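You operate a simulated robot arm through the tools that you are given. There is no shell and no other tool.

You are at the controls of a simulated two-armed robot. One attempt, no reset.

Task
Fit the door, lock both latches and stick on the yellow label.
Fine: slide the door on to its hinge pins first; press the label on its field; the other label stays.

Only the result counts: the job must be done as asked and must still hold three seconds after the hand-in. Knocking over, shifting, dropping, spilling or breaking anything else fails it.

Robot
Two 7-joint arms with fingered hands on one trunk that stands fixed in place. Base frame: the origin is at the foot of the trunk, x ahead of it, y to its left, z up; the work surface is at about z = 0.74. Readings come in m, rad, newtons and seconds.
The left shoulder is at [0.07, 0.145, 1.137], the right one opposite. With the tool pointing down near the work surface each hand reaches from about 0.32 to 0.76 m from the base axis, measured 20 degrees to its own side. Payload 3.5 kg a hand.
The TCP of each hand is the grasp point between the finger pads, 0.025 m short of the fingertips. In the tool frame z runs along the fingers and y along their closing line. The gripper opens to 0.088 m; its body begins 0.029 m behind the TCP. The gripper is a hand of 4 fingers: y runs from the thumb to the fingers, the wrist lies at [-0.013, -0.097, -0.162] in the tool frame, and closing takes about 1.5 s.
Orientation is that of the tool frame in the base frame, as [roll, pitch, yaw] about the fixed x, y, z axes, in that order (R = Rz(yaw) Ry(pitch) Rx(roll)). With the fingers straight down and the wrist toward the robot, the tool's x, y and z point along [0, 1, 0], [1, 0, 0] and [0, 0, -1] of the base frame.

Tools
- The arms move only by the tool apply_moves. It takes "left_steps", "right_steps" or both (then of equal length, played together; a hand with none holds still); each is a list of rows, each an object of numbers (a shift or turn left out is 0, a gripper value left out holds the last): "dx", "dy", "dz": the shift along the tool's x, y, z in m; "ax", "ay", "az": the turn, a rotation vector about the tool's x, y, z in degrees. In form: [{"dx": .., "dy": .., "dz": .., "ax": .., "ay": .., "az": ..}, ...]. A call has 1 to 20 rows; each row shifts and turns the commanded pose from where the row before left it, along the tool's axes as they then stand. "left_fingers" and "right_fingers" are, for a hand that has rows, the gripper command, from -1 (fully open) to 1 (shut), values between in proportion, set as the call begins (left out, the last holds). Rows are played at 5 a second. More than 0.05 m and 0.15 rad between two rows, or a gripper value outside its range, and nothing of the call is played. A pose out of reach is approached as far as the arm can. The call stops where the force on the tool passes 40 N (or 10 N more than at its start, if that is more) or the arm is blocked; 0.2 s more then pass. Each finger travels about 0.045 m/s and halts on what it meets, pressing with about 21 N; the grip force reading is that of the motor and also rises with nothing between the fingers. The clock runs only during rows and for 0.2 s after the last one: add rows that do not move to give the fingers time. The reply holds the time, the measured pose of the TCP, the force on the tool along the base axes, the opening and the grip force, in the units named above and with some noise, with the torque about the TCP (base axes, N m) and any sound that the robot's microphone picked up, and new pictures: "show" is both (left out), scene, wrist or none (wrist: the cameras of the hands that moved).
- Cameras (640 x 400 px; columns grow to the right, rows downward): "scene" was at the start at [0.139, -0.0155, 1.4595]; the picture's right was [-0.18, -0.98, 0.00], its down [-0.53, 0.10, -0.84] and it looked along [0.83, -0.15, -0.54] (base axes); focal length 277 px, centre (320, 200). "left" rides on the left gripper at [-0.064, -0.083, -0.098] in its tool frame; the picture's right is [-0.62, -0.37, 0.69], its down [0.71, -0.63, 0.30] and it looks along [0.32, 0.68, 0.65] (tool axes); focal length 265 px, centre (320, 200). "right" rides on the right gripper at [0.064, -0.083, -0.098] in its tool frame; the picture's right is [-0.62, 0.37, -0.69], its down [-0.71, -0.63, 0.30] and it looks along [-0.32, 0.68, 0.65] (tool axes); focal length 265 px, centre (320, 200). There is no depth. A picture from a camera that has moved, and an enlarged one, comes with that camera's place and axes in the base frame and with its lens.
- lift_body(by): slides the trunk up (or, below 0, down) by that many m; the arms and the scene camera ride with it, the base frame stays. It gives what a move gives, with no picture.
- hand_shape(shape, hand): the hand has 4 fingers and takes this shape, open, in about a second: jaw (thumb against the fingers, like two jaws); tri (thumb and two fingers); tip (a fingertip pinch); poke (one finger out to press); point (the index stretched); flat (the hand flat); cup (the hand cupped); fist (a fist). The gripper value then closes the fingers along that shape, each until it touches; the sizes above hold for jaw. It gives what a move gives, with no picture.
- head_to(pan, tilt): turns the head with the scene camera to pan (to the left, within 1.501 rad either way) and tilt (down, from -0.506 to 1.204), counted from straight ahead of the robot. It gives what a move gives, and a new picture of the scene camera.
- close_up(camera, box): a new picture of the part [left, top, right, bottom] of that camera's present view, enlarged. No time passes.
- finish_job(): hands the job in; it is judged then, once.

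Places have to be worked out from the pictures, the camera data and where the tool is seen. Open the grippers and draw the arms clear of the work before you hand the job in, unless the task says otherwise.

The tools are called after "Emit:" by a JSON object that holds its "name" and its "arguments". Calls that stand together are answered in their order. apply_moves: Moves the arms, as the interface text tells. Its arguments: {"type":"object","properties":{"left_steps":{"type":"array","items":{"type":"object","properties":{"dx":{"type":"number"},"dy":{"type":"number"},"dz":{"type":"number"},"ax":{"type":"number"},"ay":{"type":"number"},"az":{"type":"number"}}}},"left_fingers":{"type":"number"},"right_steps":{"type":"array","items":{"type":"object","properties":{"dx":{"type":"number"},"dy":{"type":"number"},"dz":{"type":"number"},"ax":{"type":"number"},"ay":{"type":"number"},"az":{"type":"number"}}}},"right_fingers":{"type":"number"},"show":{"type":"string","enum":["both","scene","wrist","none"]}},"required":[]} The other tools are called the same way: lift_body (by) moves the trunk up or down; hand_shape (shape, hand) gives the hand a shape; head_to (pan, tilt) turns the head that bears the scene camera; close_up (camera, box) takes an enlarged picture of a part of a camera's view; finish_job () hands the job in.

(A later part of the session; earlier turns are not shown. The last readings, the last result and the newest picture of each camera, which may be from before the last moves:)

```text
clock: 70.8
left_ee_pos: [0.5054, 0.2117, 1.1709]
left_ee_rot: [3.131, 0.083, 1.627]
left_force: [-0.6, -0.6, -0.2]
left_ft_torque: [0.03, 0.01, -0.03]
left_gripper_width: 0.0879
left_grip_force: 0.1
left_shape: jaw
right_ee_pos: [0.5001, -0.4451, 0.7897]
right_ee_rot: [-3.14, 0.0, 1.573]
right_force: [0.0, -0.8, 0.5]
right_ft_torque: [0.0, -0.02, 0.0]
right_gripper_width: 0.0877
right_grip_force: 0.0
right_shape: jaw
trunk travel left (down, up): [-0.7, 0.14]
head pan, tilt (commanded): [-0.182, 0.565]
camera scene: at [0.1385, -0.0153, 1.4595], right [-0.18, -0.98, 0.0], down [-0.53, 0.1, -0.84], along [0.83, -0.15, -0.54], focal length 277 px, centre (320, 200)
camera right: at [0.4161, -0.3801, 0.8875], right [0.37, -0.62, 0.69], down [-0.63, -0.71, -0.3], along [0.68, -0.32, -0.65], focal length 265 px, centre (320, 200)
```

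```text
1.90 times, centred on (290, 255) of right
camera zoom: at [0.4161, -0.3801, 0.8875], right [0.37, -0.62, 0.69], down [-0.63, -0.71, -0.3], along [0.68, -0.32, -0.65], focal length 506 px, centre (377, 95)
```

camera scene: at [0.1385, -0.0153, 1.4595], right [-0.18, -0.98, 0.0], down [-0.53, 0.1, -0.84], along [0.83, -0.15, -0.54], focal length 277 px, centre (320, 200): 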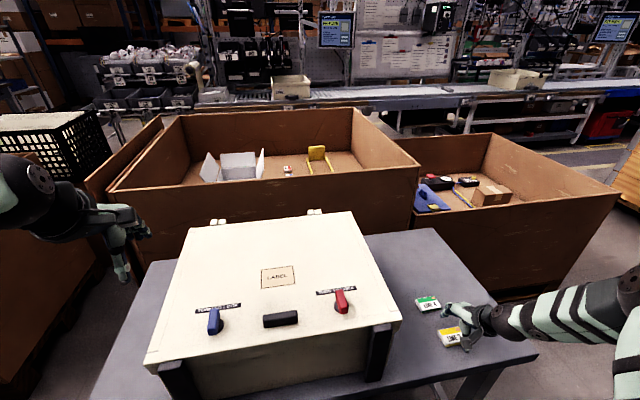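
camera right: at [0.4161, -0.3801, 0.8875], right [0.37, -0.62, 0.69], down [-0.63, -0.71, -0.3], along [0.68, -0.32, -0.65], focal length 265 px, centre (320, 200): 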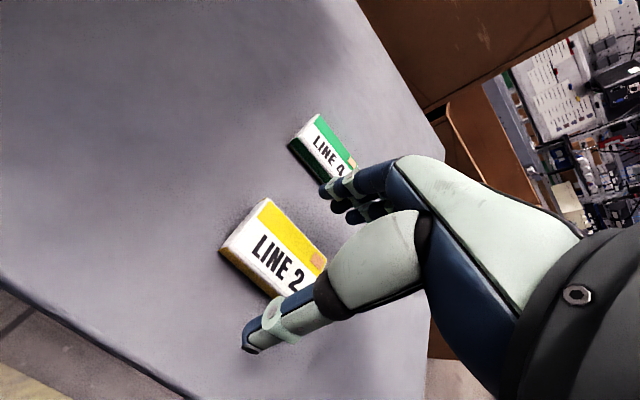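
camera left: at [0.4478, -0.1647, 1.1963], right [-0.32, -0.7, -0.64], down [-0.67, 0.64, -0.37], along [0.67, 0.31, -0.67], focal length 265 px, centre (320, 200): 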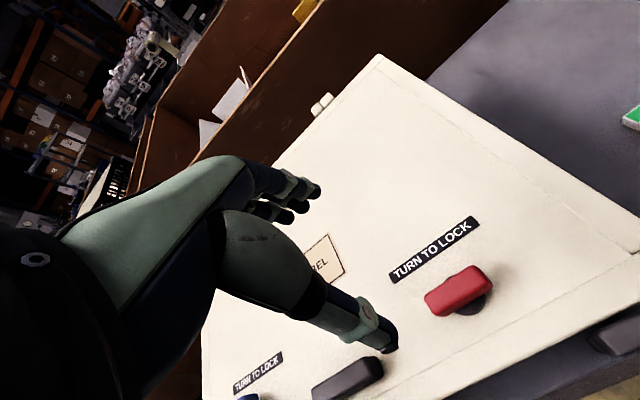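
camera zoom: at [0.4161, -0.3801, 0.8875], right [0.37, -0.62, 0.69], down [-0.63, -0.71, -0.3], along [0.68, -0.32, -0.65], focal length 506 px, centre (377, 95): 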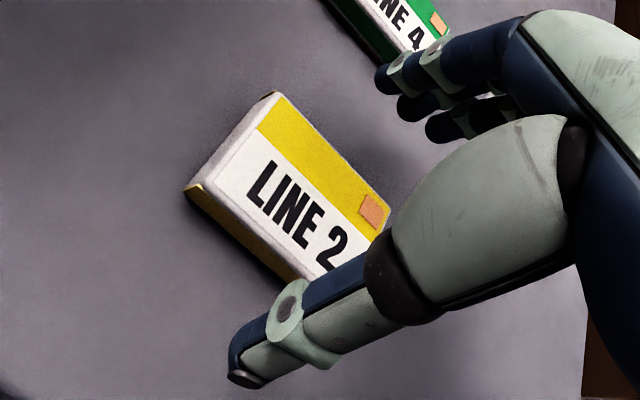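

Clearance to the green label is fine; I narrow the jaws to about 0.066 m to be safer, and lower step by step toward the table.

Emit:
{"name": "apply_moves", "arguments": {"right_steps": [{}, {}, {}, {"dz": 0.008}, {"dz": 0.006}, {"dz": 0.004}, {}], "right_fingers": -0.5}}

Emit:
{"name": "close_up", "arguments": {"camera": "scene", "box": [400, 290, 528, 370]}}

Emit:
{"name": "close_up", "arguments": {"camera": "right", "box": [170, 150, 410, 360]}}

```text
clock: 72.4
left_ee_pos: [0.5064, 0.2114, 1.172]
left_ee_rot: [3.133, 0.083, 1.628]
left_force: [0.1, -0.2, -0.5]
left_ft_torque: [0.0, 0.0, -0.02]
left_gripper_width: 0.0875
left_grip_force: 0.0
left_shape: jaw
right_ee_pos: [0.5002, -0.4463, 0.7729]
right_ee_rot: [-3.141, -0.001, 1.571]
right_force: [0.5, -0.6, -0.1]
right_ft_torque: [0.02, 0.0, 0.02]
right_gripper_width: 0.0664
right_grip_force: 0.1
right_shape: jaw
trunk travel left (down, up): [-0.7, 0.14]
head pan, tilt (commanded): [-0.182, 0.565]
camera scene: at [0.139, -0.0155, 1.4595], right [-0.18, -0.98, 0.0], down [-0.53, 0.1, -0.84], along [0.83, -0.15, -0.54], focal length 277 px, centre (320, 200)
camera right: at [0.4159, -0.3814, 0.8695], right [0.37, -0.62, 0.69], down [-0.63, -0.71, -0.3], along [0.68, -0.32, -0.65], focal length 265 px, centre (320, 200)
```

scene: 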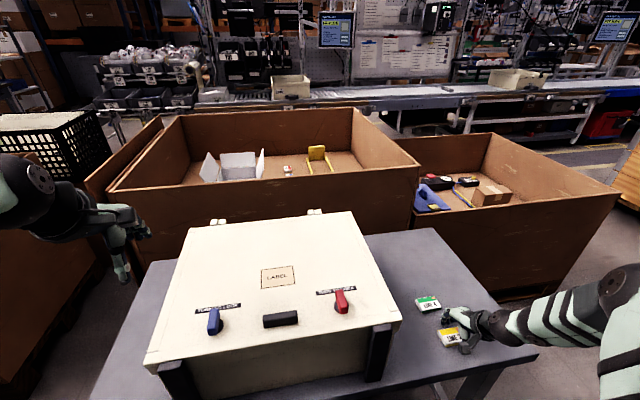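
right: 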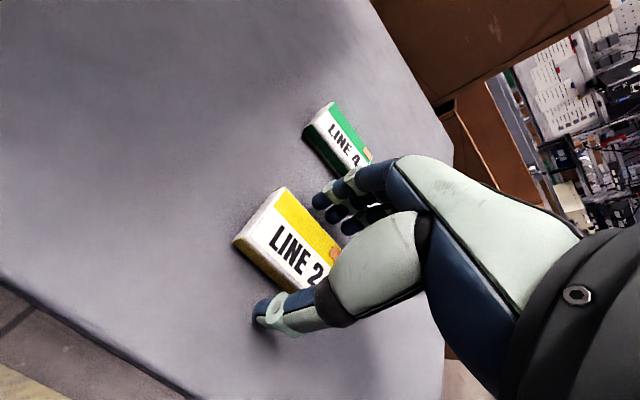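

```text
5.00 times, centred on (464, 330) of scene
camera zoom: at [0.139, -0.0155, 1.4595], right [-0.18, -0.98, 0.0], down [-0.53, 0.1, -0.84], along [0.83, -0.15, -0.54], focal length 1385 px, centre (-400, -450)
```

zoom: 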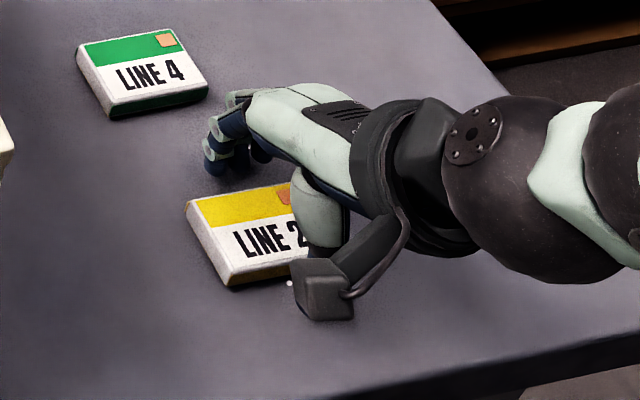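

```text
1.90 times, centred on (290, 255) of right
camera zoom: at [0.4159, -0.3814, 0.8695], right [0.37, -0.62, 0.69], down [-0.63, -0.71, -0.3], along [0.68, -0.32, -0.65], focal length 506 px, centre (377, 95)
```

zoom: 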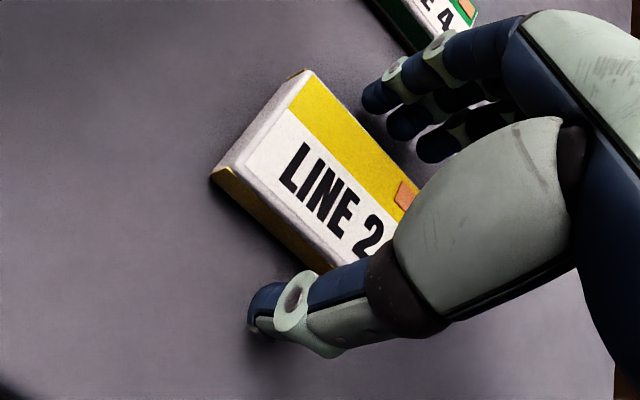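

Tips are at about label mid-height. I shift 3 mm to +y for centring and lower 4 mm more, watching force.

Emit:
{"name": "apply_moves", "arguments": {"right_steps": [{"dx": 0.003}, {"dz": 0.002}, {"dz": 0.002}, {}], "show": "none"}}

Emit:
{"name": "close_up", "arguments": {"camera": "right", "box": [170, 150, 410, 360]}}

```text
clock: 73.4
left_ee_pos: [0.5053, 0.2104, 1.1698]
left_ee_rot: [3.132, 0.082, 1.628]
left_force: [0.0, 0.2, -0.3]
left_ft_torque: [0.02, 0.01, 0.04]
left_gripper_width: 0.0875
left_grip_force: 0.1
left_shape: jaw
right_ee_pos: [0.4999, -0.4428, 0.7674]
right_ee_rot: [3.141, -0.001, 1.571]
right_force: [-0.5, 0.1, 0.4]
right_ft_torque: [-0.03, -0.01, 0.04]
right_gripper_width: 0.0662
right_grip_force: 0.1
right_shape: jaw
trunk travel left (down, up): [-0.7, 0.14]
head pan, tilt (commanded): [-0.182, 0.565]
```

```text
1.90 times, centred on (290, 255) of right
camera zoom: at [0.4161, -0.3782, 0.8652], right [0.37, -0.62, 0.69], down [-0.63, -0.71, -0.3], along [0.68, -0.32, -0.65], focal length 506 px, centre (377, 95)
```

zoom: 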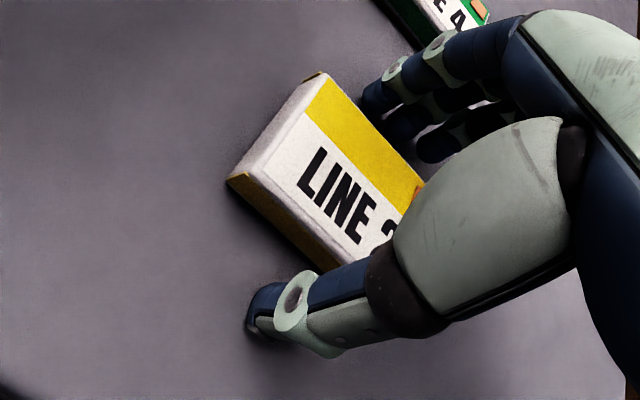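

No table contact at z=0.767. I close the fingers on the label's long sides.

Emit:
{"name": "apply_moves", "arguments": {"right_steps": [{}, {}, {}, {}, {}, {}], "right_fingers": 1}}

Emit:
{"name": "close_up", "arguments": {"camera": "right", "box": [170, 150, 410, 360]}}

Emit:
{"name": "close_up", "arguments": {"camera": "scene", "box": [400, 290, 528, 370]}}

```text
clock: 74.8
left_ee_pos: [0.5057, 0.2109, 1.1694]
left_ee_rot: [3.132, 0.084, 1.628]
left_force: [0.0, 0.2, -0.2]
left_ft_torque: [0.02, -0.02, 0.0]
left_gripper_width: 0.0876
left_grip_force: 0.0
left_shape: jaw
right_ee_pos: [0.4992, -0.4437, 0.7691]
right_ee_rot: [3.141, 0.0, 1.571]
right_force: [-0.6, -0.1, 0.5]
right_ft_torque: [0.02, -0.04, 0.02]
right_gripper_width: 0.0367
right_grip_force: 20.9
right_shape: jaw
trunk travel left (down, up): [-0.7, 0.14]
head pan, tilt (commanded): [-0.182, 0.565]
camera scene: at [0.139, -0.0155, 1.4595], right [-0.18, -0.98, 0.0], down [-0.53, 0.1, -0.84], along [0.83, -0.15, -0.54], focal length 277 px, centre (320, 200)
camera right: at [0.4162, -0.3783, 0.8652], right [0.37, -0.62, 0.69], down [-0.63, -0.71, -0.3], along [0.68, -0.32, -0.65], focal length 265 px, centre (320, 200)
```

scene: 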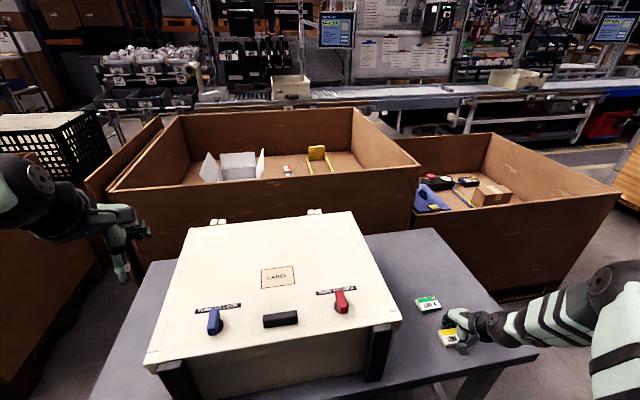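
right: 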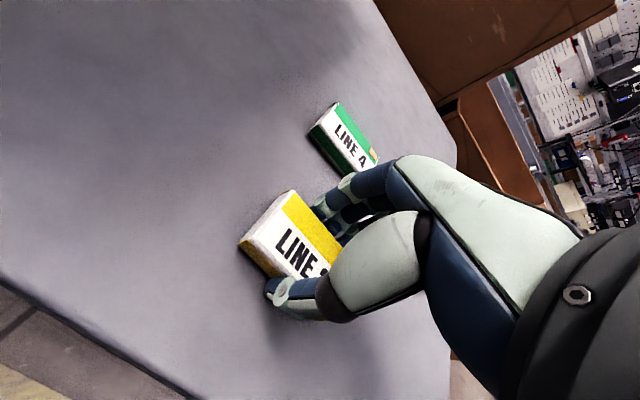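

```text
1.90 times, centred on (290, 255) of right
camera zoom: at [0.4162, -0.3783, 0.8652], right [0.37, -0.62, 0.69], down [-0.63, -0.71, -0.3], along [0.68, -0.32, -0.65], focal length 506 px, centre (377, 95)
```

zoom: 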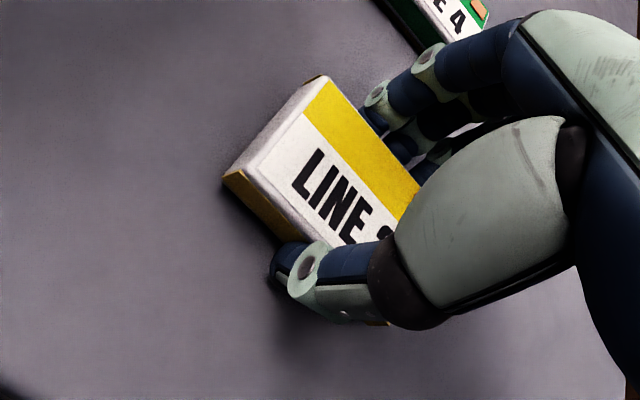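

```text
5.00 times, centred on (464, 330) of scene
camera zoom: at [0.139, -0.0155, 1.4595], right [-0.18, -0.98, 0.0], down [-0.53, 0.1, -0.84], along [0.83, -0.15, -0.54], focal length 1385 px, centre (-400, -450)
```

zoom: 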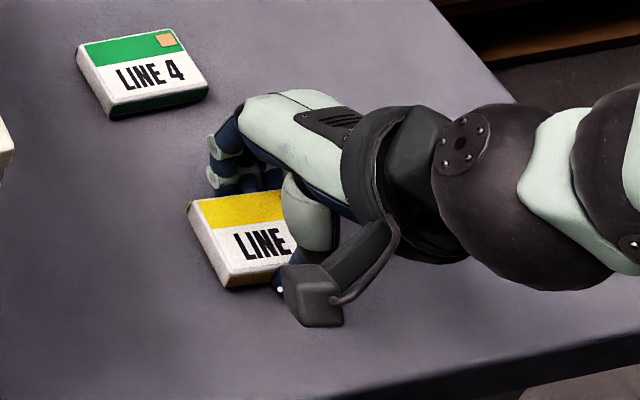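

Gripped (0.037 m). I lift 2 cm and check the label comes along level.

Emit:
{"name": "apply_moves", "arguments": {"right_steps": [{"dz": -0.005}, {"dz": -0.007}, {"dz": -0.01}, {"dz": -0.02}, {}]}}

Emit:
{"name": "close_up", "arguments": {"camera": "right", "box": [170, 150, 410, 360]}}

Emit:
{"name": "close_up", "arguments": {"camera": "scene", "box": [400, 290, 528, 370]}}

```text
clock: 76.0
left_ee_pos: [0.506, 0.2108, 1.1702]
left_ee_rot: [3.133, 0.082, 1.628]
left_force: [0.2, -0.5, 0.4]
left_ft_torque: [0.0, 0.0, 0.0]
left_gripper_width: 0.0876
left_grip_force: 0.0
left_shape: jaw
right_ee_pos: [0.4996, -0.4435, 0.8082]
right_ee_rot: [-3.14, -0.001, 1.571]
right_force: [0.2, -0.2, -0.5]
right_ft_torque: [-0.01, 0.02, -0.03]
right_gripper_width: 0.0365
right_grip_force: 20.7
right_shape: jaw
trunk travel left (down, up): [-0.7, 0.14]
head pan, tilt (commanded): [-0.182, 0.565]
camera scene: at [0.1393, -0.0159, 1.4594], right [-0.18, -0.98, 0.0], down [-0.53, 0.1, -0.84], along [0.83, -0.15, -0.54], focal length 277 px, centre (320, 200)
camera right: at [0.4162, -0.3787, 0.9064], right [0.37, -0.62, 0.69], down [-0.63, -0.71, -0.3], along [0.68, -0.32, -0.65], focal length 265 px, centre (320, 200)
```

scene: 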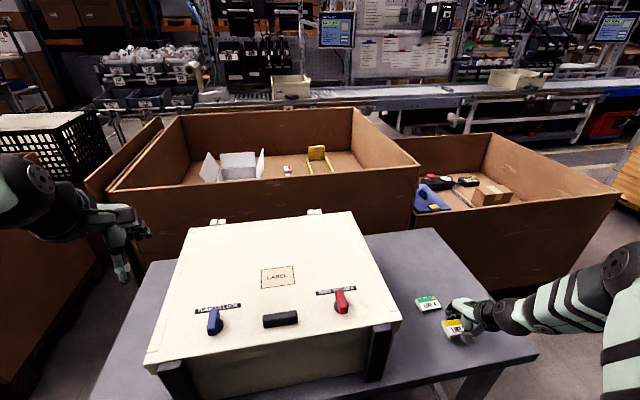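
right: 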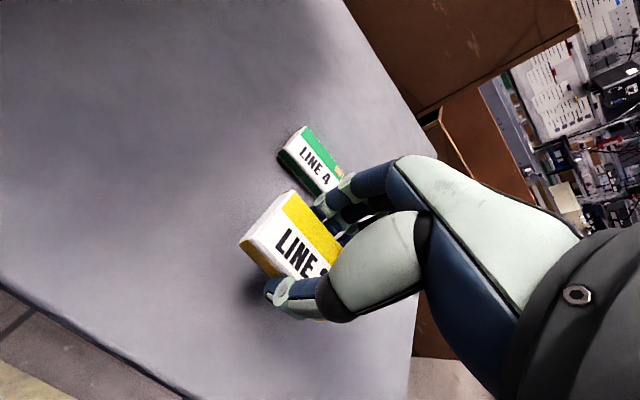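

```text
1.90 times, centred on (290, 255) of right
camera zoom: at [0.4162, -0.3787, 0.9064], right [0.37, -0.62, 0.69], down [-0.63, -0.71, -0.3], along [0.68, -0.32, -0.65], focal length 506 px, centre (377, 95)
```

zoom: 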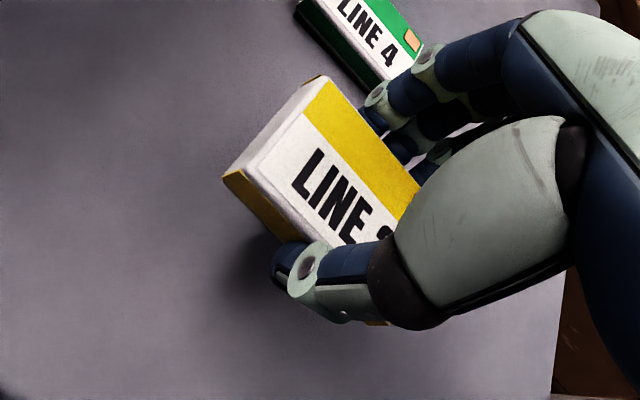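

```text
5.00 times, centred on (464, 330) of scene
camera zoom: at [0.1393, -0.0159, 1.4594], right [-0.18, -0.98, 0.0], down [-0.53, 0.1, -0.84], along [0.83, -0.15, -0.54], focal length 1385 px, centre (-400, -450)
```

zoom: 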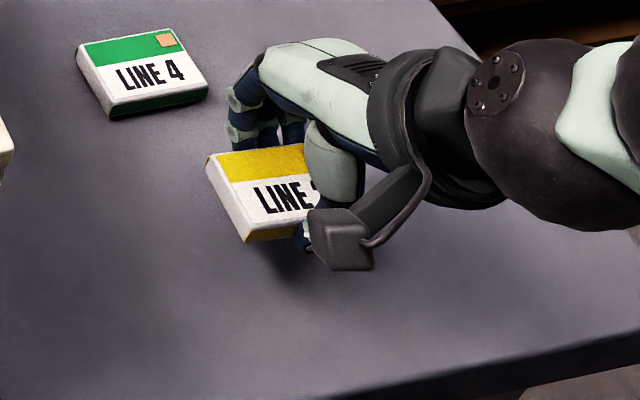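

The label hangs level in the grip. I raise it to z≈1.08 and carry it above the field (centre computed at (0.616, 0.0015)), moving the left hand a bit farther out of the way.

Emit:
{"name": "apply_moves", "arguments": {"right_steps": [{"dz": -0.035}, {"dz": -0.045}, {"dz": -0.05}, {"dz": -0.05}, {"dz": -0.05}, {"dz": -0.04}, {"dx": 0.0319, "dy": 0.0083}, {"dx": 0.0319, "dy": 0.0083}, {"dx": 0.0319, "dy": 0.0083}, {"dx": 0.0319, "dy": 0.0083}, {"dx": 0.0319, "dy": 0.0083}, {"dx": 0.0319, "dy": 0.0083}, {"dx": 0.0319, "dy": 0.0083}, {"dx": 0.0319, "dy": 0.0083}, {"dx": 0.0319, "dy": 0.0083}, {"dx": 0.0319, "dy": 0.0083}, {"dx": 0.0319, "dy": 0.0083}, {"dx": 0.0319, "dy": 0.0083}, {"dx": 0.0319, "dy": 0.0083}, {"dx": 0.0313, "dy": 0.0083}], "left_steps": [{"dx": 0.004}, {"dx": 0.004}, {"dx": 0.004}, {"dx": 0.004}, {"dx": 0.004}, {"dx": 0.004}, {"dx": 0.004}, {"dx": 0.004}, {"dx": 0.004}, {"dx": 0.004}, {"dx": 0.004}, {"dx": 0.004}, {"dx": 0.004}, {"dx": 0.004}, {"dx": 0.004}, {"dx": 0.004}, {"dx": 0.004}, {"dx": 0.004}, {"dx": 0.004}, {"dx": 0.004}]}}

Emit:
{"name": "close_up", "arguments": {"camera": "scene", "box": [220, 220, 380, 320]}}

Emit:
{"name": "close_up", "arguments": {"camera": "right", "box": [170, 150, 410, 360]}}

```text
clock: 80.2
left_ee_pos: [0.5031, 0.2916, 1.1633]
left_ee_rot: [3.131, 0.085, 1.626]
left_force: [-0.1, 0.1, 0.0]
left_ft_torque: [0.01, 0.04, -0.01]
left_gripper_width: 0.0875
left_grip_force: 0.2
left_shape: jaw
right_ee_pos: [0.6199, -0.0044, 1.0934]
right_ee_rot: [3.128, -0.034, 1.554]
right_force: [-0.1, -0.3, -0.3]
right_ft_torque: [-0.01, 0.02, 0.0]
right_gripper_width: 0.0362
right_grip_force: 21.4
right_shape: jaw
trunk travel left (down, up): [-0.7, 0.14]
head pan, tilt (commanded): [-0.182, 0.565]
camera scene: at [0.1392, -0.0146, 1.4595], right [-0.18, -0.98, 0.0], down [-0.53, 0.1, -0.84], along [0.83, -0.15, -0.54], focal length 277 px, centre (320, 200)
camera right: at [0.5369, 0.0587, 1.192], right [0.35, -0.65, 0.68], down [-0.64, -0.69, -0.34], along [0.69, -0.31, -0.66], focal length 265 px, centre (320, 200)
camera left: at [0.423, 0.2304, 1.2652], right [-0.32, -0.7, -0.64], down [-0.67, 0.65, -0.37], along [0.67, 0.31, -0.67], focal length 265 px, centre (320, 200)
```

scene: 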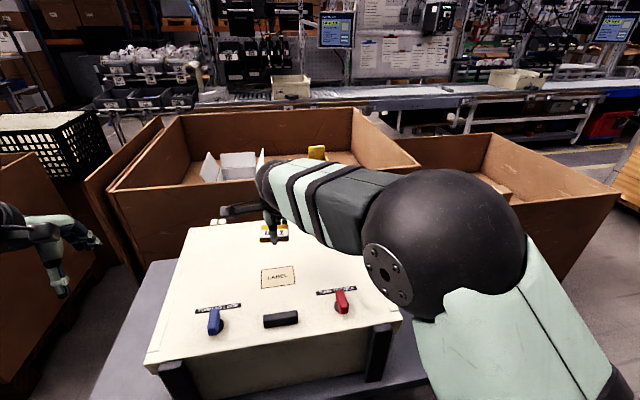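
right: 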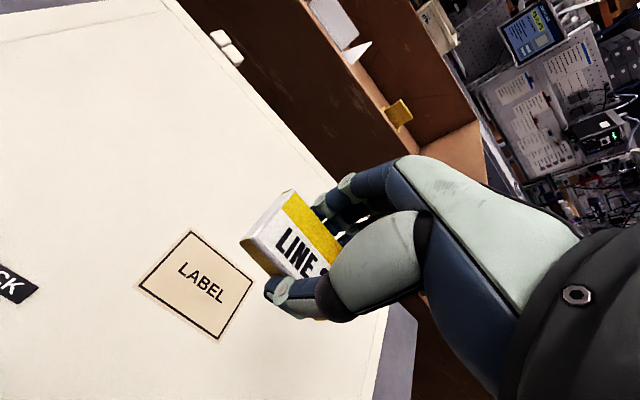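
left: 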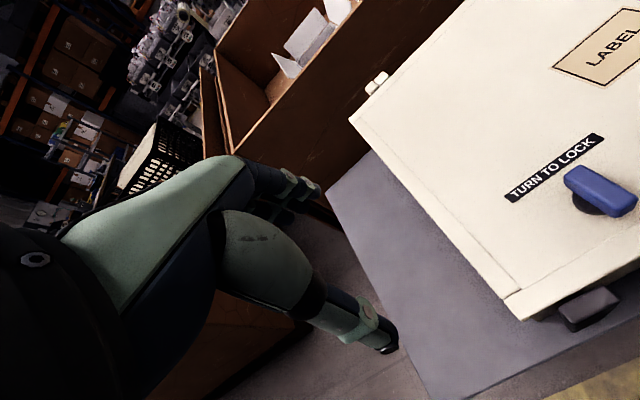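

```text
4.00 times, centred on (300, 270) of scene
camera zoom: at [0.1392, -0.0146, 1.4595], right [-0.18, -0.98, 0.0], down [-0.53, 0.1, -0.84], along [0.83, -0.15, -0.54], focal length 1108 px, centre (400, -80)
```

zoom: 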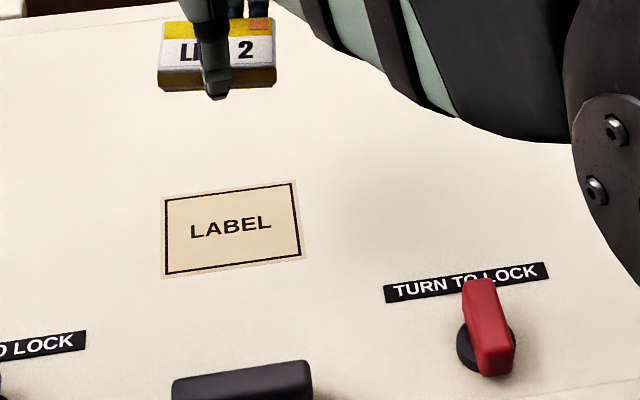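

```text
1.90 times, centred on (290, 255) of right
camera zoom: at [0.5369, 0.0587, 1.192], right [0.35, -0.65, 0.68], down [-0.64, -0.69, -0.34], along [0.69, -0.31, -0.66], focal length 506 px, centre (377, 95)
```

zoom: 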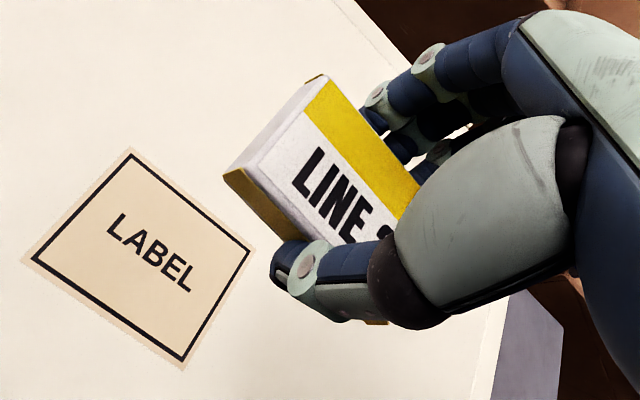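

The pose is a little off target (tilt 0.034 rad), maybe lag or nearing the reach limit. I let it settle and read again.

Emit:
{"name": "apply_moves", "arguments": {"right_steps": [{}, {}], "show": "none"}}

```text
clock: 80.8
left_ee_pos: [0.5033, 0.29, 1.162]
left_ee_rot: [3.134, 0.084, 1.629]
left_force: [0.0, 0.0, -0.4]
left_ft_torque: [0.02, 0.01, 0.01]
left_gripper_width: 0.0876
left_grip_force: 0.1
left_shape: jaw
right_ee_pos: [0.6209, -0.0069, 1.0897]
right_ee_rot: [3.135, -0.03, 1.551]
right_force: [-0.3, -0.6, -0.9]
right_ft_torque: [0.01, 0.03, -0.01]
right_gripper_width: 0.0364
right_grip_force: 20.9
right_shape: jaw
trunk travel left (down, up): [-0.7, 0.14]
head pan, tilt (commanded): [-0.182, 0.565]
```

It is at its reach limit at this height. I draw back 4 cm to −y, raise the trunk by 0.12 m so the arm works lower relative to the shoulder, and try again.

Emit:
{"name": "apply_moves", "arguments": {"right_steps": [{"dx": -0.02}, {"dx": -0.02}, {}], "show": "none"}}

Emit:
{"name": "lift_body", "arguments": {"by": 0.12}}

```text
clock: 81.6
left_ee_pos: [0.5026, 0.29, 1.1634]
left_ee_rot: [3.135, 0.085, 1.629]
left_force: [0.1, 0.0, 0.4]
left_ft_torque: [0.0, 0.01, 0.02]
left_gripper_width: 0.0877
left_grip_force: 0.0
left_shape: jaw
right_ee_pos: [0.6148, -0.0383, 1.0797]
right_ee_rot: [-3.141, 0.001, 1.572]
right_force: [0.0, 0.5, 0.2]
right_ft_torque: [-0.01, -0.01, 0.0]
right_gripper_width: 0.0362
right_grip_force: 21.0
right_shape: jaw
trunk travel left (down, up): [-0.7, 0.14]
head pan, tilt (commanded): [-0.182, 0.565]
```

```text
clock: 83.1
left_ee_pos: [0.5033, 0.2903, 1.2834]
left_ee_rot: [3.132, 0.085, 1.627]
left_force: [0.1, -0.8, 0.7]
left_ft_torque: [0.0, -0.01, 0.0]
left_gripper_width: 0.0874
left_grip_force: 0.0
left_shape: jaw
right_ee_pos: [0.6151, -0.0381, 1.1998]
right_ee_rot: [-3.14, 0.001, 1.57]
right_force: [0.5, -0.4, -0.5]
right_ft_torque: [0.03, -0.02, 0.04]
right_gripper_width: 0.0362
right_grip_force: 21.2
right_shape: jaw
trunk travel left (down, up): [-0.82, 0.02]
head pan, tilt (commanded): [-0.182, 0.565]
```

Fine at y=−0.038. I lower to z≈1.03 (label bottom ≈1.00) and move the last 4 cm to +y.

Emit:
{"name": "apply_moves", "arguments": {"right_steps": [{"dz": 0.04}, {"dz": 0.04}, {"dz": 0.04}, {"dz": 0.03}, {"dz": 0.02}, {"dx": 0.01}, {"dx": 0.01}, {"dx": 0.01}, {"dx": 0.01}, {}, {}]}}

Emit:
{"name": "close_up", "arguments": {"camera": "right", "box": [120, 150, 420, 360]}}

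Emit:
{"name": "close_up", "arguments": {"camera": "scene", "box": [220, 250, 380, 350]}}

```text
clock: 85.5
left_ee_pos: [0.5027, 0.2903, 1.2824]
left_ee_rot: [3.134, 0.085, 1.627]
left_force: [-0.4, -0.2, -0.5]
left_ft_torque: [0.01, 0.0, -0.02]
left_gripper_width: 0.0879
left_grip_force: 0.1
left_shape: jaw
right_ee_pos: [0.6172, 0.0019, 1.0295]
right_ee_rot: [-3.141, -0.001, 1.571]
right_force: [-0.5, -1.2, -0.4]
right_ft_torque: [0.01, 0.03, -0.01]
right_gripper_width: 0.0363
right_grip_force: 21.0
right_shape: jaw
trunk travel left (down, up): [-0.82, 0.02]
head pan, tilt (commanded): [-0.182, 0.565]
camera scene: at [0.1392, -0.0155, 1.5794], right [-0.18, -0.98, 0.0], down [-0.53, 0.1, -0.84], along [0.83, -0.15, -0.54], focal length 277 px, centre (320, 200)
camera right: at [0.5328, 0.0671, 1.127], right [0.37, -0.62, 0.69], down [-0.63, -0.71, -0.3], along [0.68, -0.32, -0.65], focal length 265 px, centre (320, 200)
```

scene: 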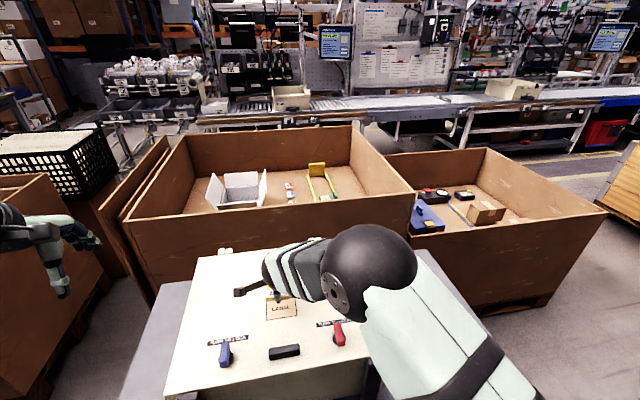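
right: 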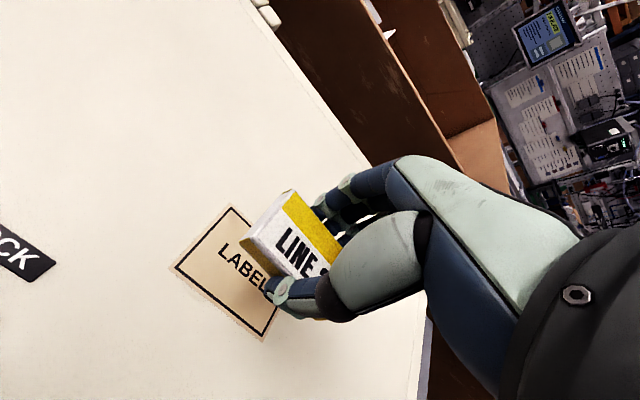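

```text
1.90 times, centred on (270, 255) of right
camera zoom: at [0.5328, 0.0671, 1.127], right [0.37, -0.62, 0.69], down [-0.63, -0.71, -0.3], along [0.68, -0.32, -0.65], focal length 506 px, centre (415, 95)
```

zoom: 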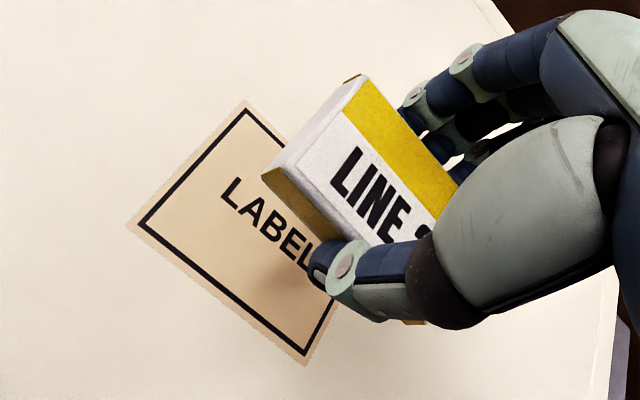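

```text
4.00 times, centred on (300, 300) of scene
camera zoom: at [0.1392, -0.0155, 1.5794], right [-0.18, -0.98, 0.0], down [-0.53, 0.1, -0.84], along [0.83, -0.15, -0.54], focal length 1108 px, centre (400, -200)
```

zoom: 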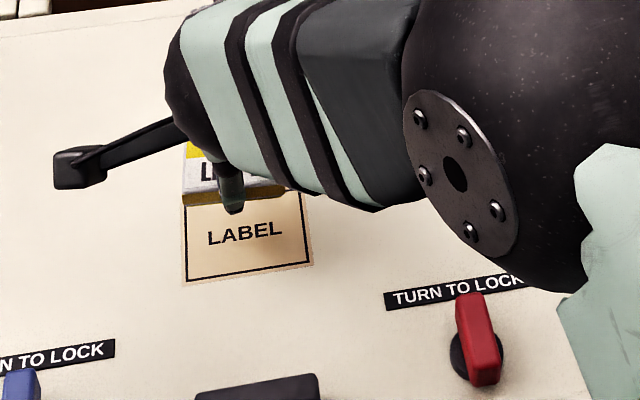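

The pose is now reached exactly, and the field centre reads (0.6145, 0.001) with the label centred and parallel. I lower toward the field.

Emit:
{"name": "apply_moves", "arguments": {"right_steps": [{"dy": -0.0015, "dz": 0.015}, {"dz": 0.015}, {"dz": 0.01}, {"dz": 0.004}, {}]}}

Emit:
{"name": "close_up", "arguments": {"camera": "right", "box": [120, 150, 420, 360]}}

```text
clock: 86.7
left_ee_pos: [0.5038, 0.2907, 1.2832]
left_ee_rot: [3.133, 0.083, 1.628]
left_force: [-0.5, 0.2, 0.2]
left_ft_torque: [0.0, 0.04, -0.03]
left_gripper_width: 0.0878
left_grip_force: 0.0
left_shape: jaw
right_ee_pos: [0.6145, 0.0024, 0.9846]
right_ee_rot: [-3.142, 0.0, 1.572]
right_force: [0.3, 1.1, 0.4]
right_ft_torque: [0.02, 0.01, 0.02]
right_gripper_width: 0.0363
right_grip_force: 20.8
right_shape: jaw
trunk travel left (down, up): [-0.82, 0.02]
head pan, tilt (commanded): [-0.182, 0.565]
camera scene: at [0.1391, -0.0153, 1.5794], right [-0.18, -0.98, 0.0], down [-0.53, 0.1, -0.84], along [0.83, -0.15, -0.54], focal length 277 px, centre (320, 200)
camera right: at [0.5311, 0.0666, 1.0827], right [0.37, -0.62, 0.69], down [-0.63, -0.72, -0.3], along [0.68, -0.32, -0.65], focal length 265 px, centre (320, 200)
```

scene: 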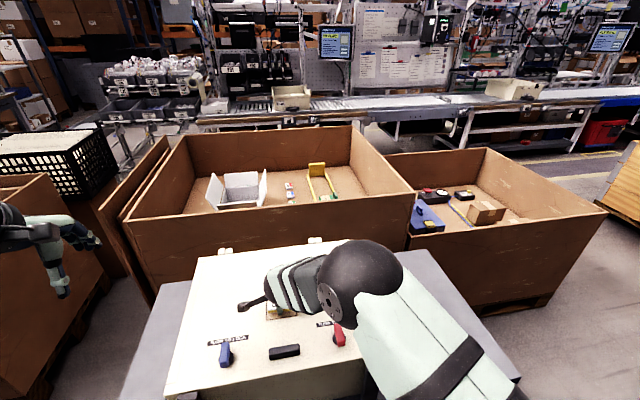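
right: 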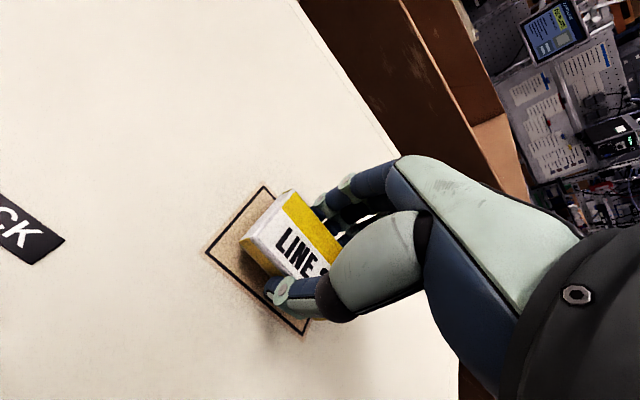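

```text
1.90 times, centred on (270, 255) of right
camera zoom: at [0.5311, 0.0666, 1.0827], right [0.37, -0.62, 0.69], down [-0.63, -0.72, -0.3], along [0.68, -0.32, -0.65], focal length 506 px, centre (415, 95)
```

zoom: 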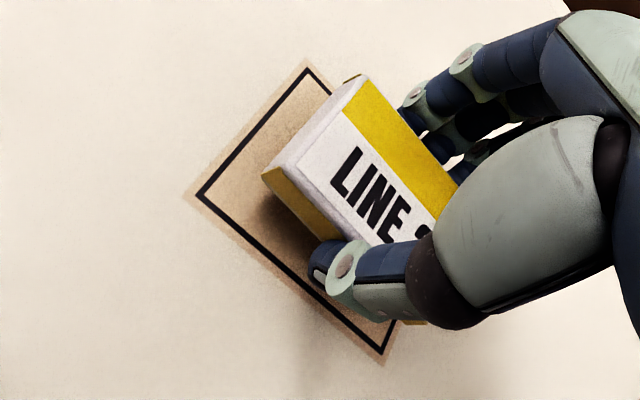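

Hovering a little over 1 cm above and centred. I lower in 2–3 mm steps to contact.

Emit:
{"name": "apply_moves", "arguments": {"right_steps": [{"dz": 0.003}, {"dz": 0.003}, {"dz": 0.002}, {"dz": 0.002}, {}], "show": "none"}}

Emit:
{"name": "close_up", "arguments": {"camera": "right", "box": [120, 150, 420, 360]}}

```text
clock: 87.9
left_ee_pos: [0.5027, 0.2913, 1.2832]
left_ee_rot: [3.132, 0.082, 1.628]
left_force: [0.3, 1.3, 0.2]
left_ft_torque: [-0.01, 0.04, 0.01]
left_gripper_width: 0.0877
left_grip_force: 0.1
left_shape: jaw
right_ee_pos: [0.6156, 0.0016, 0.9751]
right_ee_rot: [3.141, 0.0, 1.572]
right_force: [-0.1, 0.0, -0.6]
right_ft_torque: [-0.01, -0.01, 0.02]
right_gripper_width: 0.0361
right_grip_force: 21.2
right_shape: jaw
trunk travel left (down, up): [-0.82, 0.02]
head pan, tilt (commanded): [-0.182, 0.565]
```

```text
1.90 times, centred on (270, 255) of right
camera zoom: at [0.5315, 0.0663, 1.073], right [0.37, -0.62, 0.69], down [-0.63, -0.71, -0.3], along [0.68, -0.32, -0.65], focal length 506 px, centre (415, 95)
```

zoom: 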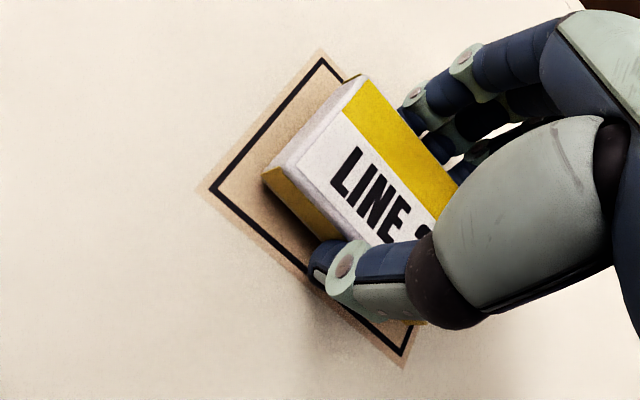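

No contact yet. I continue in 1.5 mm steps.

Emit:
{"name": "apply_moves", "arguments": {"right_steps": [{"dz": 0.0015}, {"dz": 0.0015}, {"dz": 0.0015}, {}], "show": "none"}}

Emit:
{"name": "close_up", "arguments": {"camera": "right", "box": [120, 150, 420, 360]}}

```text
clock: 88.9
left_ee_pos: [0.5022, 0.29, 1.283]
left_ee_rot: [3.13, 0.083, 1.627]
left_force: [0.0, 0.9, 0.0]
left_ft_torque: [0.0, 0.03, 0.04]
left_gripper_width: 0.0876
left_grip_force: 0.1
left_shape: jaw
right_ee_pos: [0.6148, 0.0011, 0.9707]
right_ee_rot: [3.141, 0.001, 1.57]
right_force: [0.4, 0.9, 2.7]
right_ft_torque: [0.05, 0.03, -0.03]
right_gripper_width: 0.0361
right_grip_force: 21.0
right_shape: jaw
trunk travel left (down, up): [-0.82, 0.02]
head pan, tilt (commanded): [-0.182, 0.565]
```

```text
1.90 times, centred on (270, 255) of right
camera zoom: at [0.5314, 0.0662, 1.0696], right [0.37, -0.62, 0.69], down [-0.63, -0.71, -0.31], along [0.68, -0.32, -0.65], focal length 506 px, centre (415, 95)
```

zoom: 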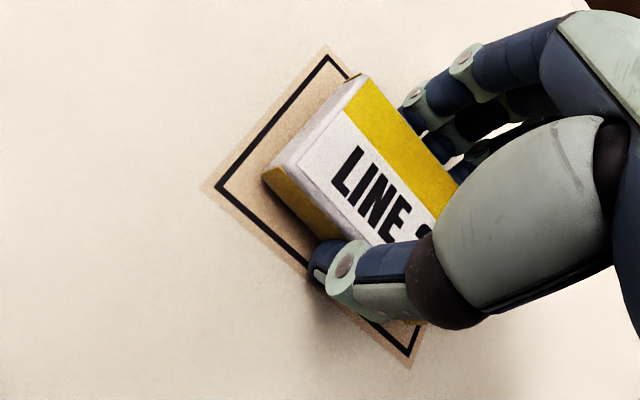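

Contact begins (2.7 N up). The label is centred within the field, so I press down gently to about 15–20 N.

Emit:
{"name": "apply_moves", "arguments": {"right_steps": [{"dz": 0.0015}, {"dz": 0.0015}, {"dz": 0.0015}, {}], "show": "none"}}

```text
clock: 89.9
left_ee_pos: [0.5002, 0.2899, 1.2839]
left_ee_rot: [3.129, 0.082, 1.627]
left_force: [-0.5, -0.4, -0.7]
left_ft_torque: [-0.01, -0.01, 0.02]
left_gripper_width: 0.0876
left_grip_force: 0.0
left_shape: jaw
right_ee_pos: [0.6141, 0.0015, 0.971]
right_ee_rot: [3.13, -0.003, 1.57]
right_force: [3.2, -0.4, 26.9]
right_ft_torque: [0.18, 0.74, 0.1]
right_gripper_width: 0.0357
right_grip_force: 21.3
right_shape: jaw
trunk travel left (down, up): [-0.82, 0.02]
head pan, tilt (commanded): [-0.182, 0.565]
```

Pressed with about 27 N. I hold briefly, ease off to light contact, then open the fingers.

Emit:
{"name": "apply_moves", "arguments": {"right_steps": [{}, {}, {}, {"dz": -0.002}, {"dz": -0.0015}, {}], "show": "none"}}

Emit:
{"name": "close_up", "arguments": {"camera": "right", "box": [120, 150, 420, 360]}}

```text
clock: 91.3
left_ee_pos: [0.5022, 0.2909, 1.2824]
left_ee_rot: [3.131, 0.083, 1.627]
left_force: [0.3, -0.2, 0.0]
left_ft_torque: [0.0, 0.0, 0.01]
left_gripper_width: 0.0875
left_grip_force: 0.0
left_shape: jaw
right_ee_pos: [0.6135, 0.0012, 0.9712]
right_ee_rot: [3.14, -0.001, 1.572]
right_force: [6.2, -1.2, 14.8]
right_ft_torque: [0.14, -0.49, 0.05]
right_gripper_width: 0.0365
right_grip_force: 21.3
right_shape: jaw
trunk travel left (down, up): [-0.82, 0.02]
head pan, tilt (commanded): [-0.182, 0.565]
```

```text
1.90 times, centred on (270, 255) of right
camera zoom: at [0.5301, 0.0662, 1.0684], right [0.37, -0.62, 0.69], down [-0.63, -0.71, -0.31], along [0.69, -0.32, -0.65], focal length 506 px, centre (415, 95)
```

zoom: 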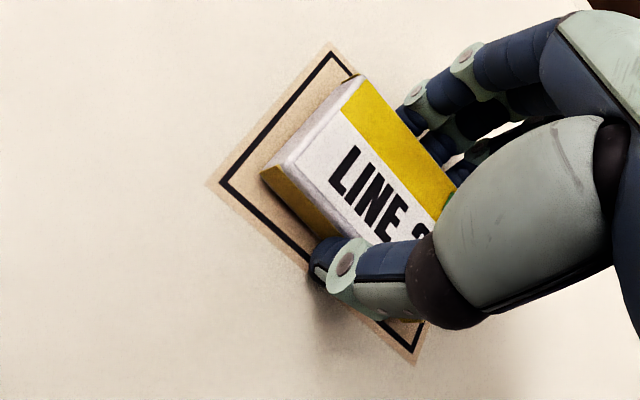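

The label sits flat on the field. I open the fingers now while staying in place.

Emit:
{"name": "apply_moves", "arguments": {"right_steps": [{}, {}, {}, {}, {}, {}], "right_fingers": -0.4}}

Emit:
{"name": "close_up", "arguments": {"camera": "right", "box": [120, 150, 420, 360]}}

```text
clock: 92.7
left_ee_pos: [0.5, 0.2909, 1.2845]
left_ee_rot: [3.129, 0.083, 1.627]
left_force: [0.2, -0.6, 0.3]
left_ft_torque: [0.0, 0.02, -0.02]
left_gripper_width: 0.0878
left_grip_force: 0.1
left_shape: jaw
right_ee_pos: [0.6126, 0.0016, 0.9708]
right_ee_rot: [3.141, 0.0, 1.572]
right_force: [-2.9, 0.5, 10.3]
right_ft_torque: [0.04, -0.28, 0.02]
right_gripper_width: 0.0587
right_grip_force: 0.1
right_shape: jaw
trunk travel left (down, up): [-0.82, 0.02]
head pan, tilt (commanded): [-0.182, 0.565]
camera scene: at [0.1359, -0.0152, 1.5797], right [-0.18, -0.98, 0.0], down [-0.53, 0.1, -0.85], along [0.83, -0.15, -0.53], focal length 277 px, centre (320, 200)
camera right: at [0.5287, 0.0665, 1.0684], right [0.37, -0.62, 0.69], down [-0.63, -0.72, -0.3], along [0.68, -0.32, -0.65], focal length 265 px, centre (320, 200)
```

scene: 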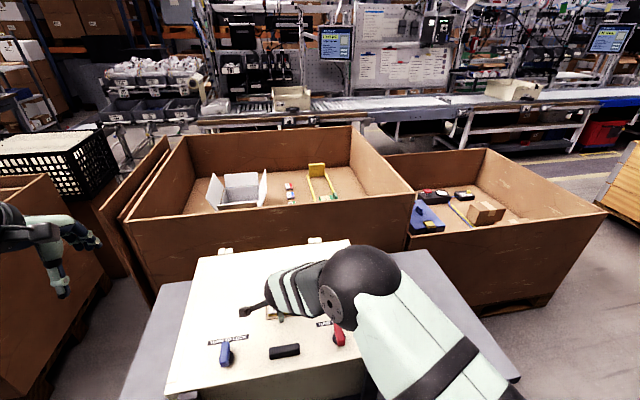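
right: 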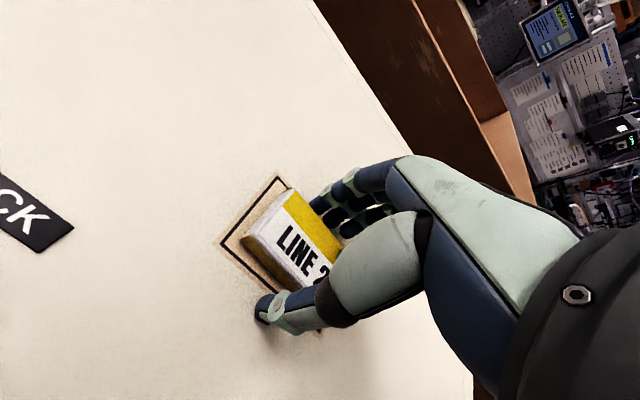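

```text
1.90 times, centred on (270, 255) of right
camera zoom: at [0.5287, 0.0665, 1.0684], right [0.37, -0.62, 0.69], down [-0.63, -0.72, -0.3], along [0.68, -0.32, -0.65], focal length 506 px, centre (415, 95)
```

zoom: 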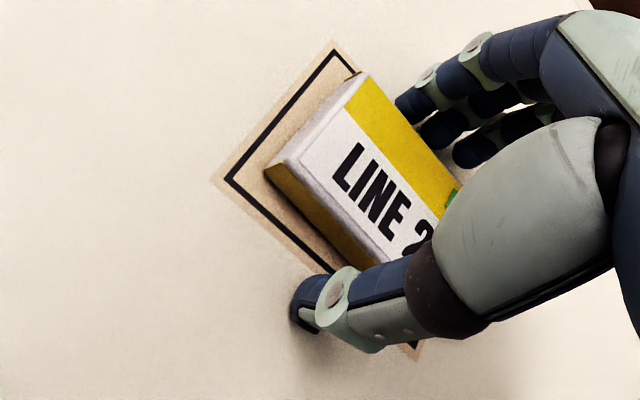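

The fingers are off and the small square on the label seems to have turned from orange to green. I lift straight up and look.

Emit:
{"name": "apply_moves", "arguments": {"right_steps": [{"dz": -0.006}, {"dz": -0.01}, {"dz": -0.02}, {"dz": -0.03}, {"dx": -0.03}, {"dx": -0.03}, {"dx": -0.04}, {"dx": -0.04}, {"dx": -0.04}, {}]}}

Emit:
{"name": "close_up", "arguments": {"camera": "scene", "box": [200, 230, 360, 380]}}

Emit:
{"name": "close_up", "arguments": {"camera": "scene", "box": [250, 285, 314, 325]}}

```text
clock: 94.9
left_ee_pos: [0.5037, 0.2912, 1.282]
left_ee_rot: [3.132, 0.085, 1.626]
left_force: [-0.6, -0.1, -0.7]
left_ft_torque: [0.03, -0.01, 0.03]
left_gripper_width: 0.0876
left_grip_force: 0.0
left_shape: jaw
right_ee_pos: [0.6158, -0.1791, 1.0381]
right_ee_rot: [3.141, 0.001, 1.572]
right_force: [-0.1, 0.0, -0.2]
right_ft_torque: [-0.06, -0.01, 0.0]
right_gripper_width: 0.0614
right_grip_force: 0.1
right_shape: jaw
trunk travel left (down, up): [-0.82, 0.02]
head pan, tilt (commanded): [-0.182, 0.565]
camera scene: at [0.1389, -0.0143, 1.5795], right [-0.18, -0.98, 0.0], down [-0.53, 0.1, -0.84], along [0.83, -0.15, -0.54], focal length 277 px, centre (320, 200)
camera right: at [0.5319, -0.1146, 1.1355], right [0.37, -0.62, 0.69], down [-0.63, -0.72, -0.3], along [0.68, -0.32, -0.65], focal length 265 px, centre (320, 200)
```

scene: 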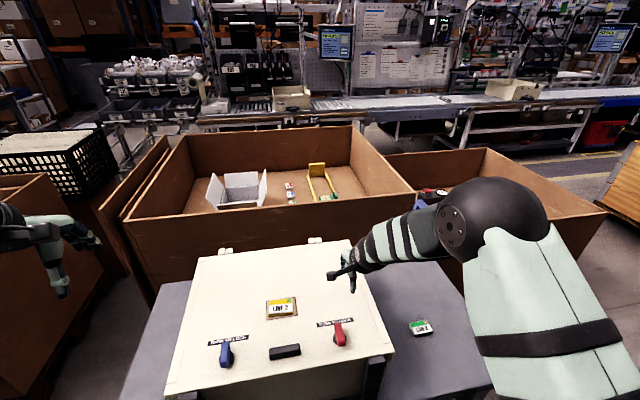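
right: 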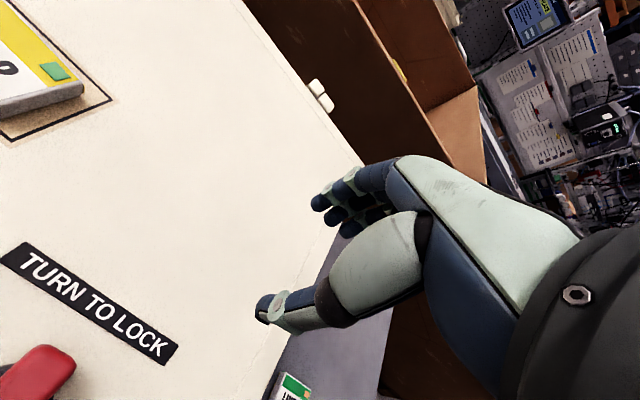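

```text
2.67 times, centred on (280, 305) of scene
camera zoom: at [0.1389, -0.0143, 1.5795], right [-0.18, -0.98, 0.0], down [-0.53, 0.1, -0.84], along [0.83, -0.15, -0.54], focal length 739 px, centre (427, -80)
```

zoom: 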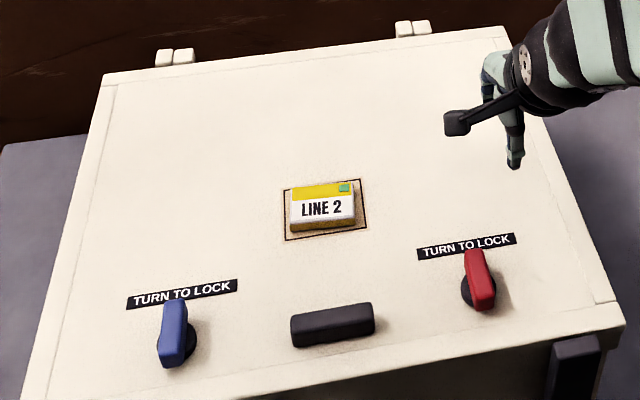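

```text
10.00 times, centred on (282, 305) of scene
camera zoom: at [0.1389, -0.0143, 1.5795], right [-0.18, -0.98, 0.0], down [-0.53, 0.1, -0.84], along [0.83, -0.15, -0.54], focal length 2771 px, centre (700, -850)
```

zoom: 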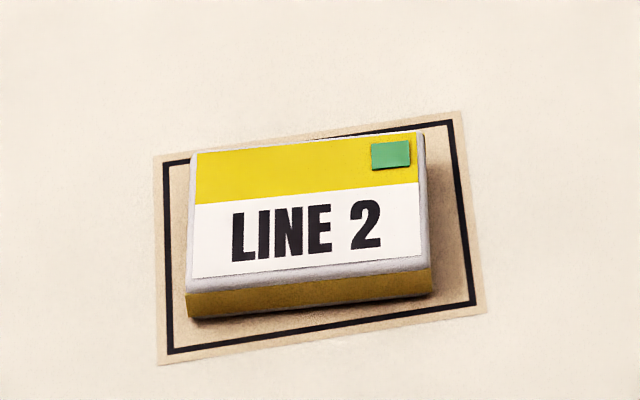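

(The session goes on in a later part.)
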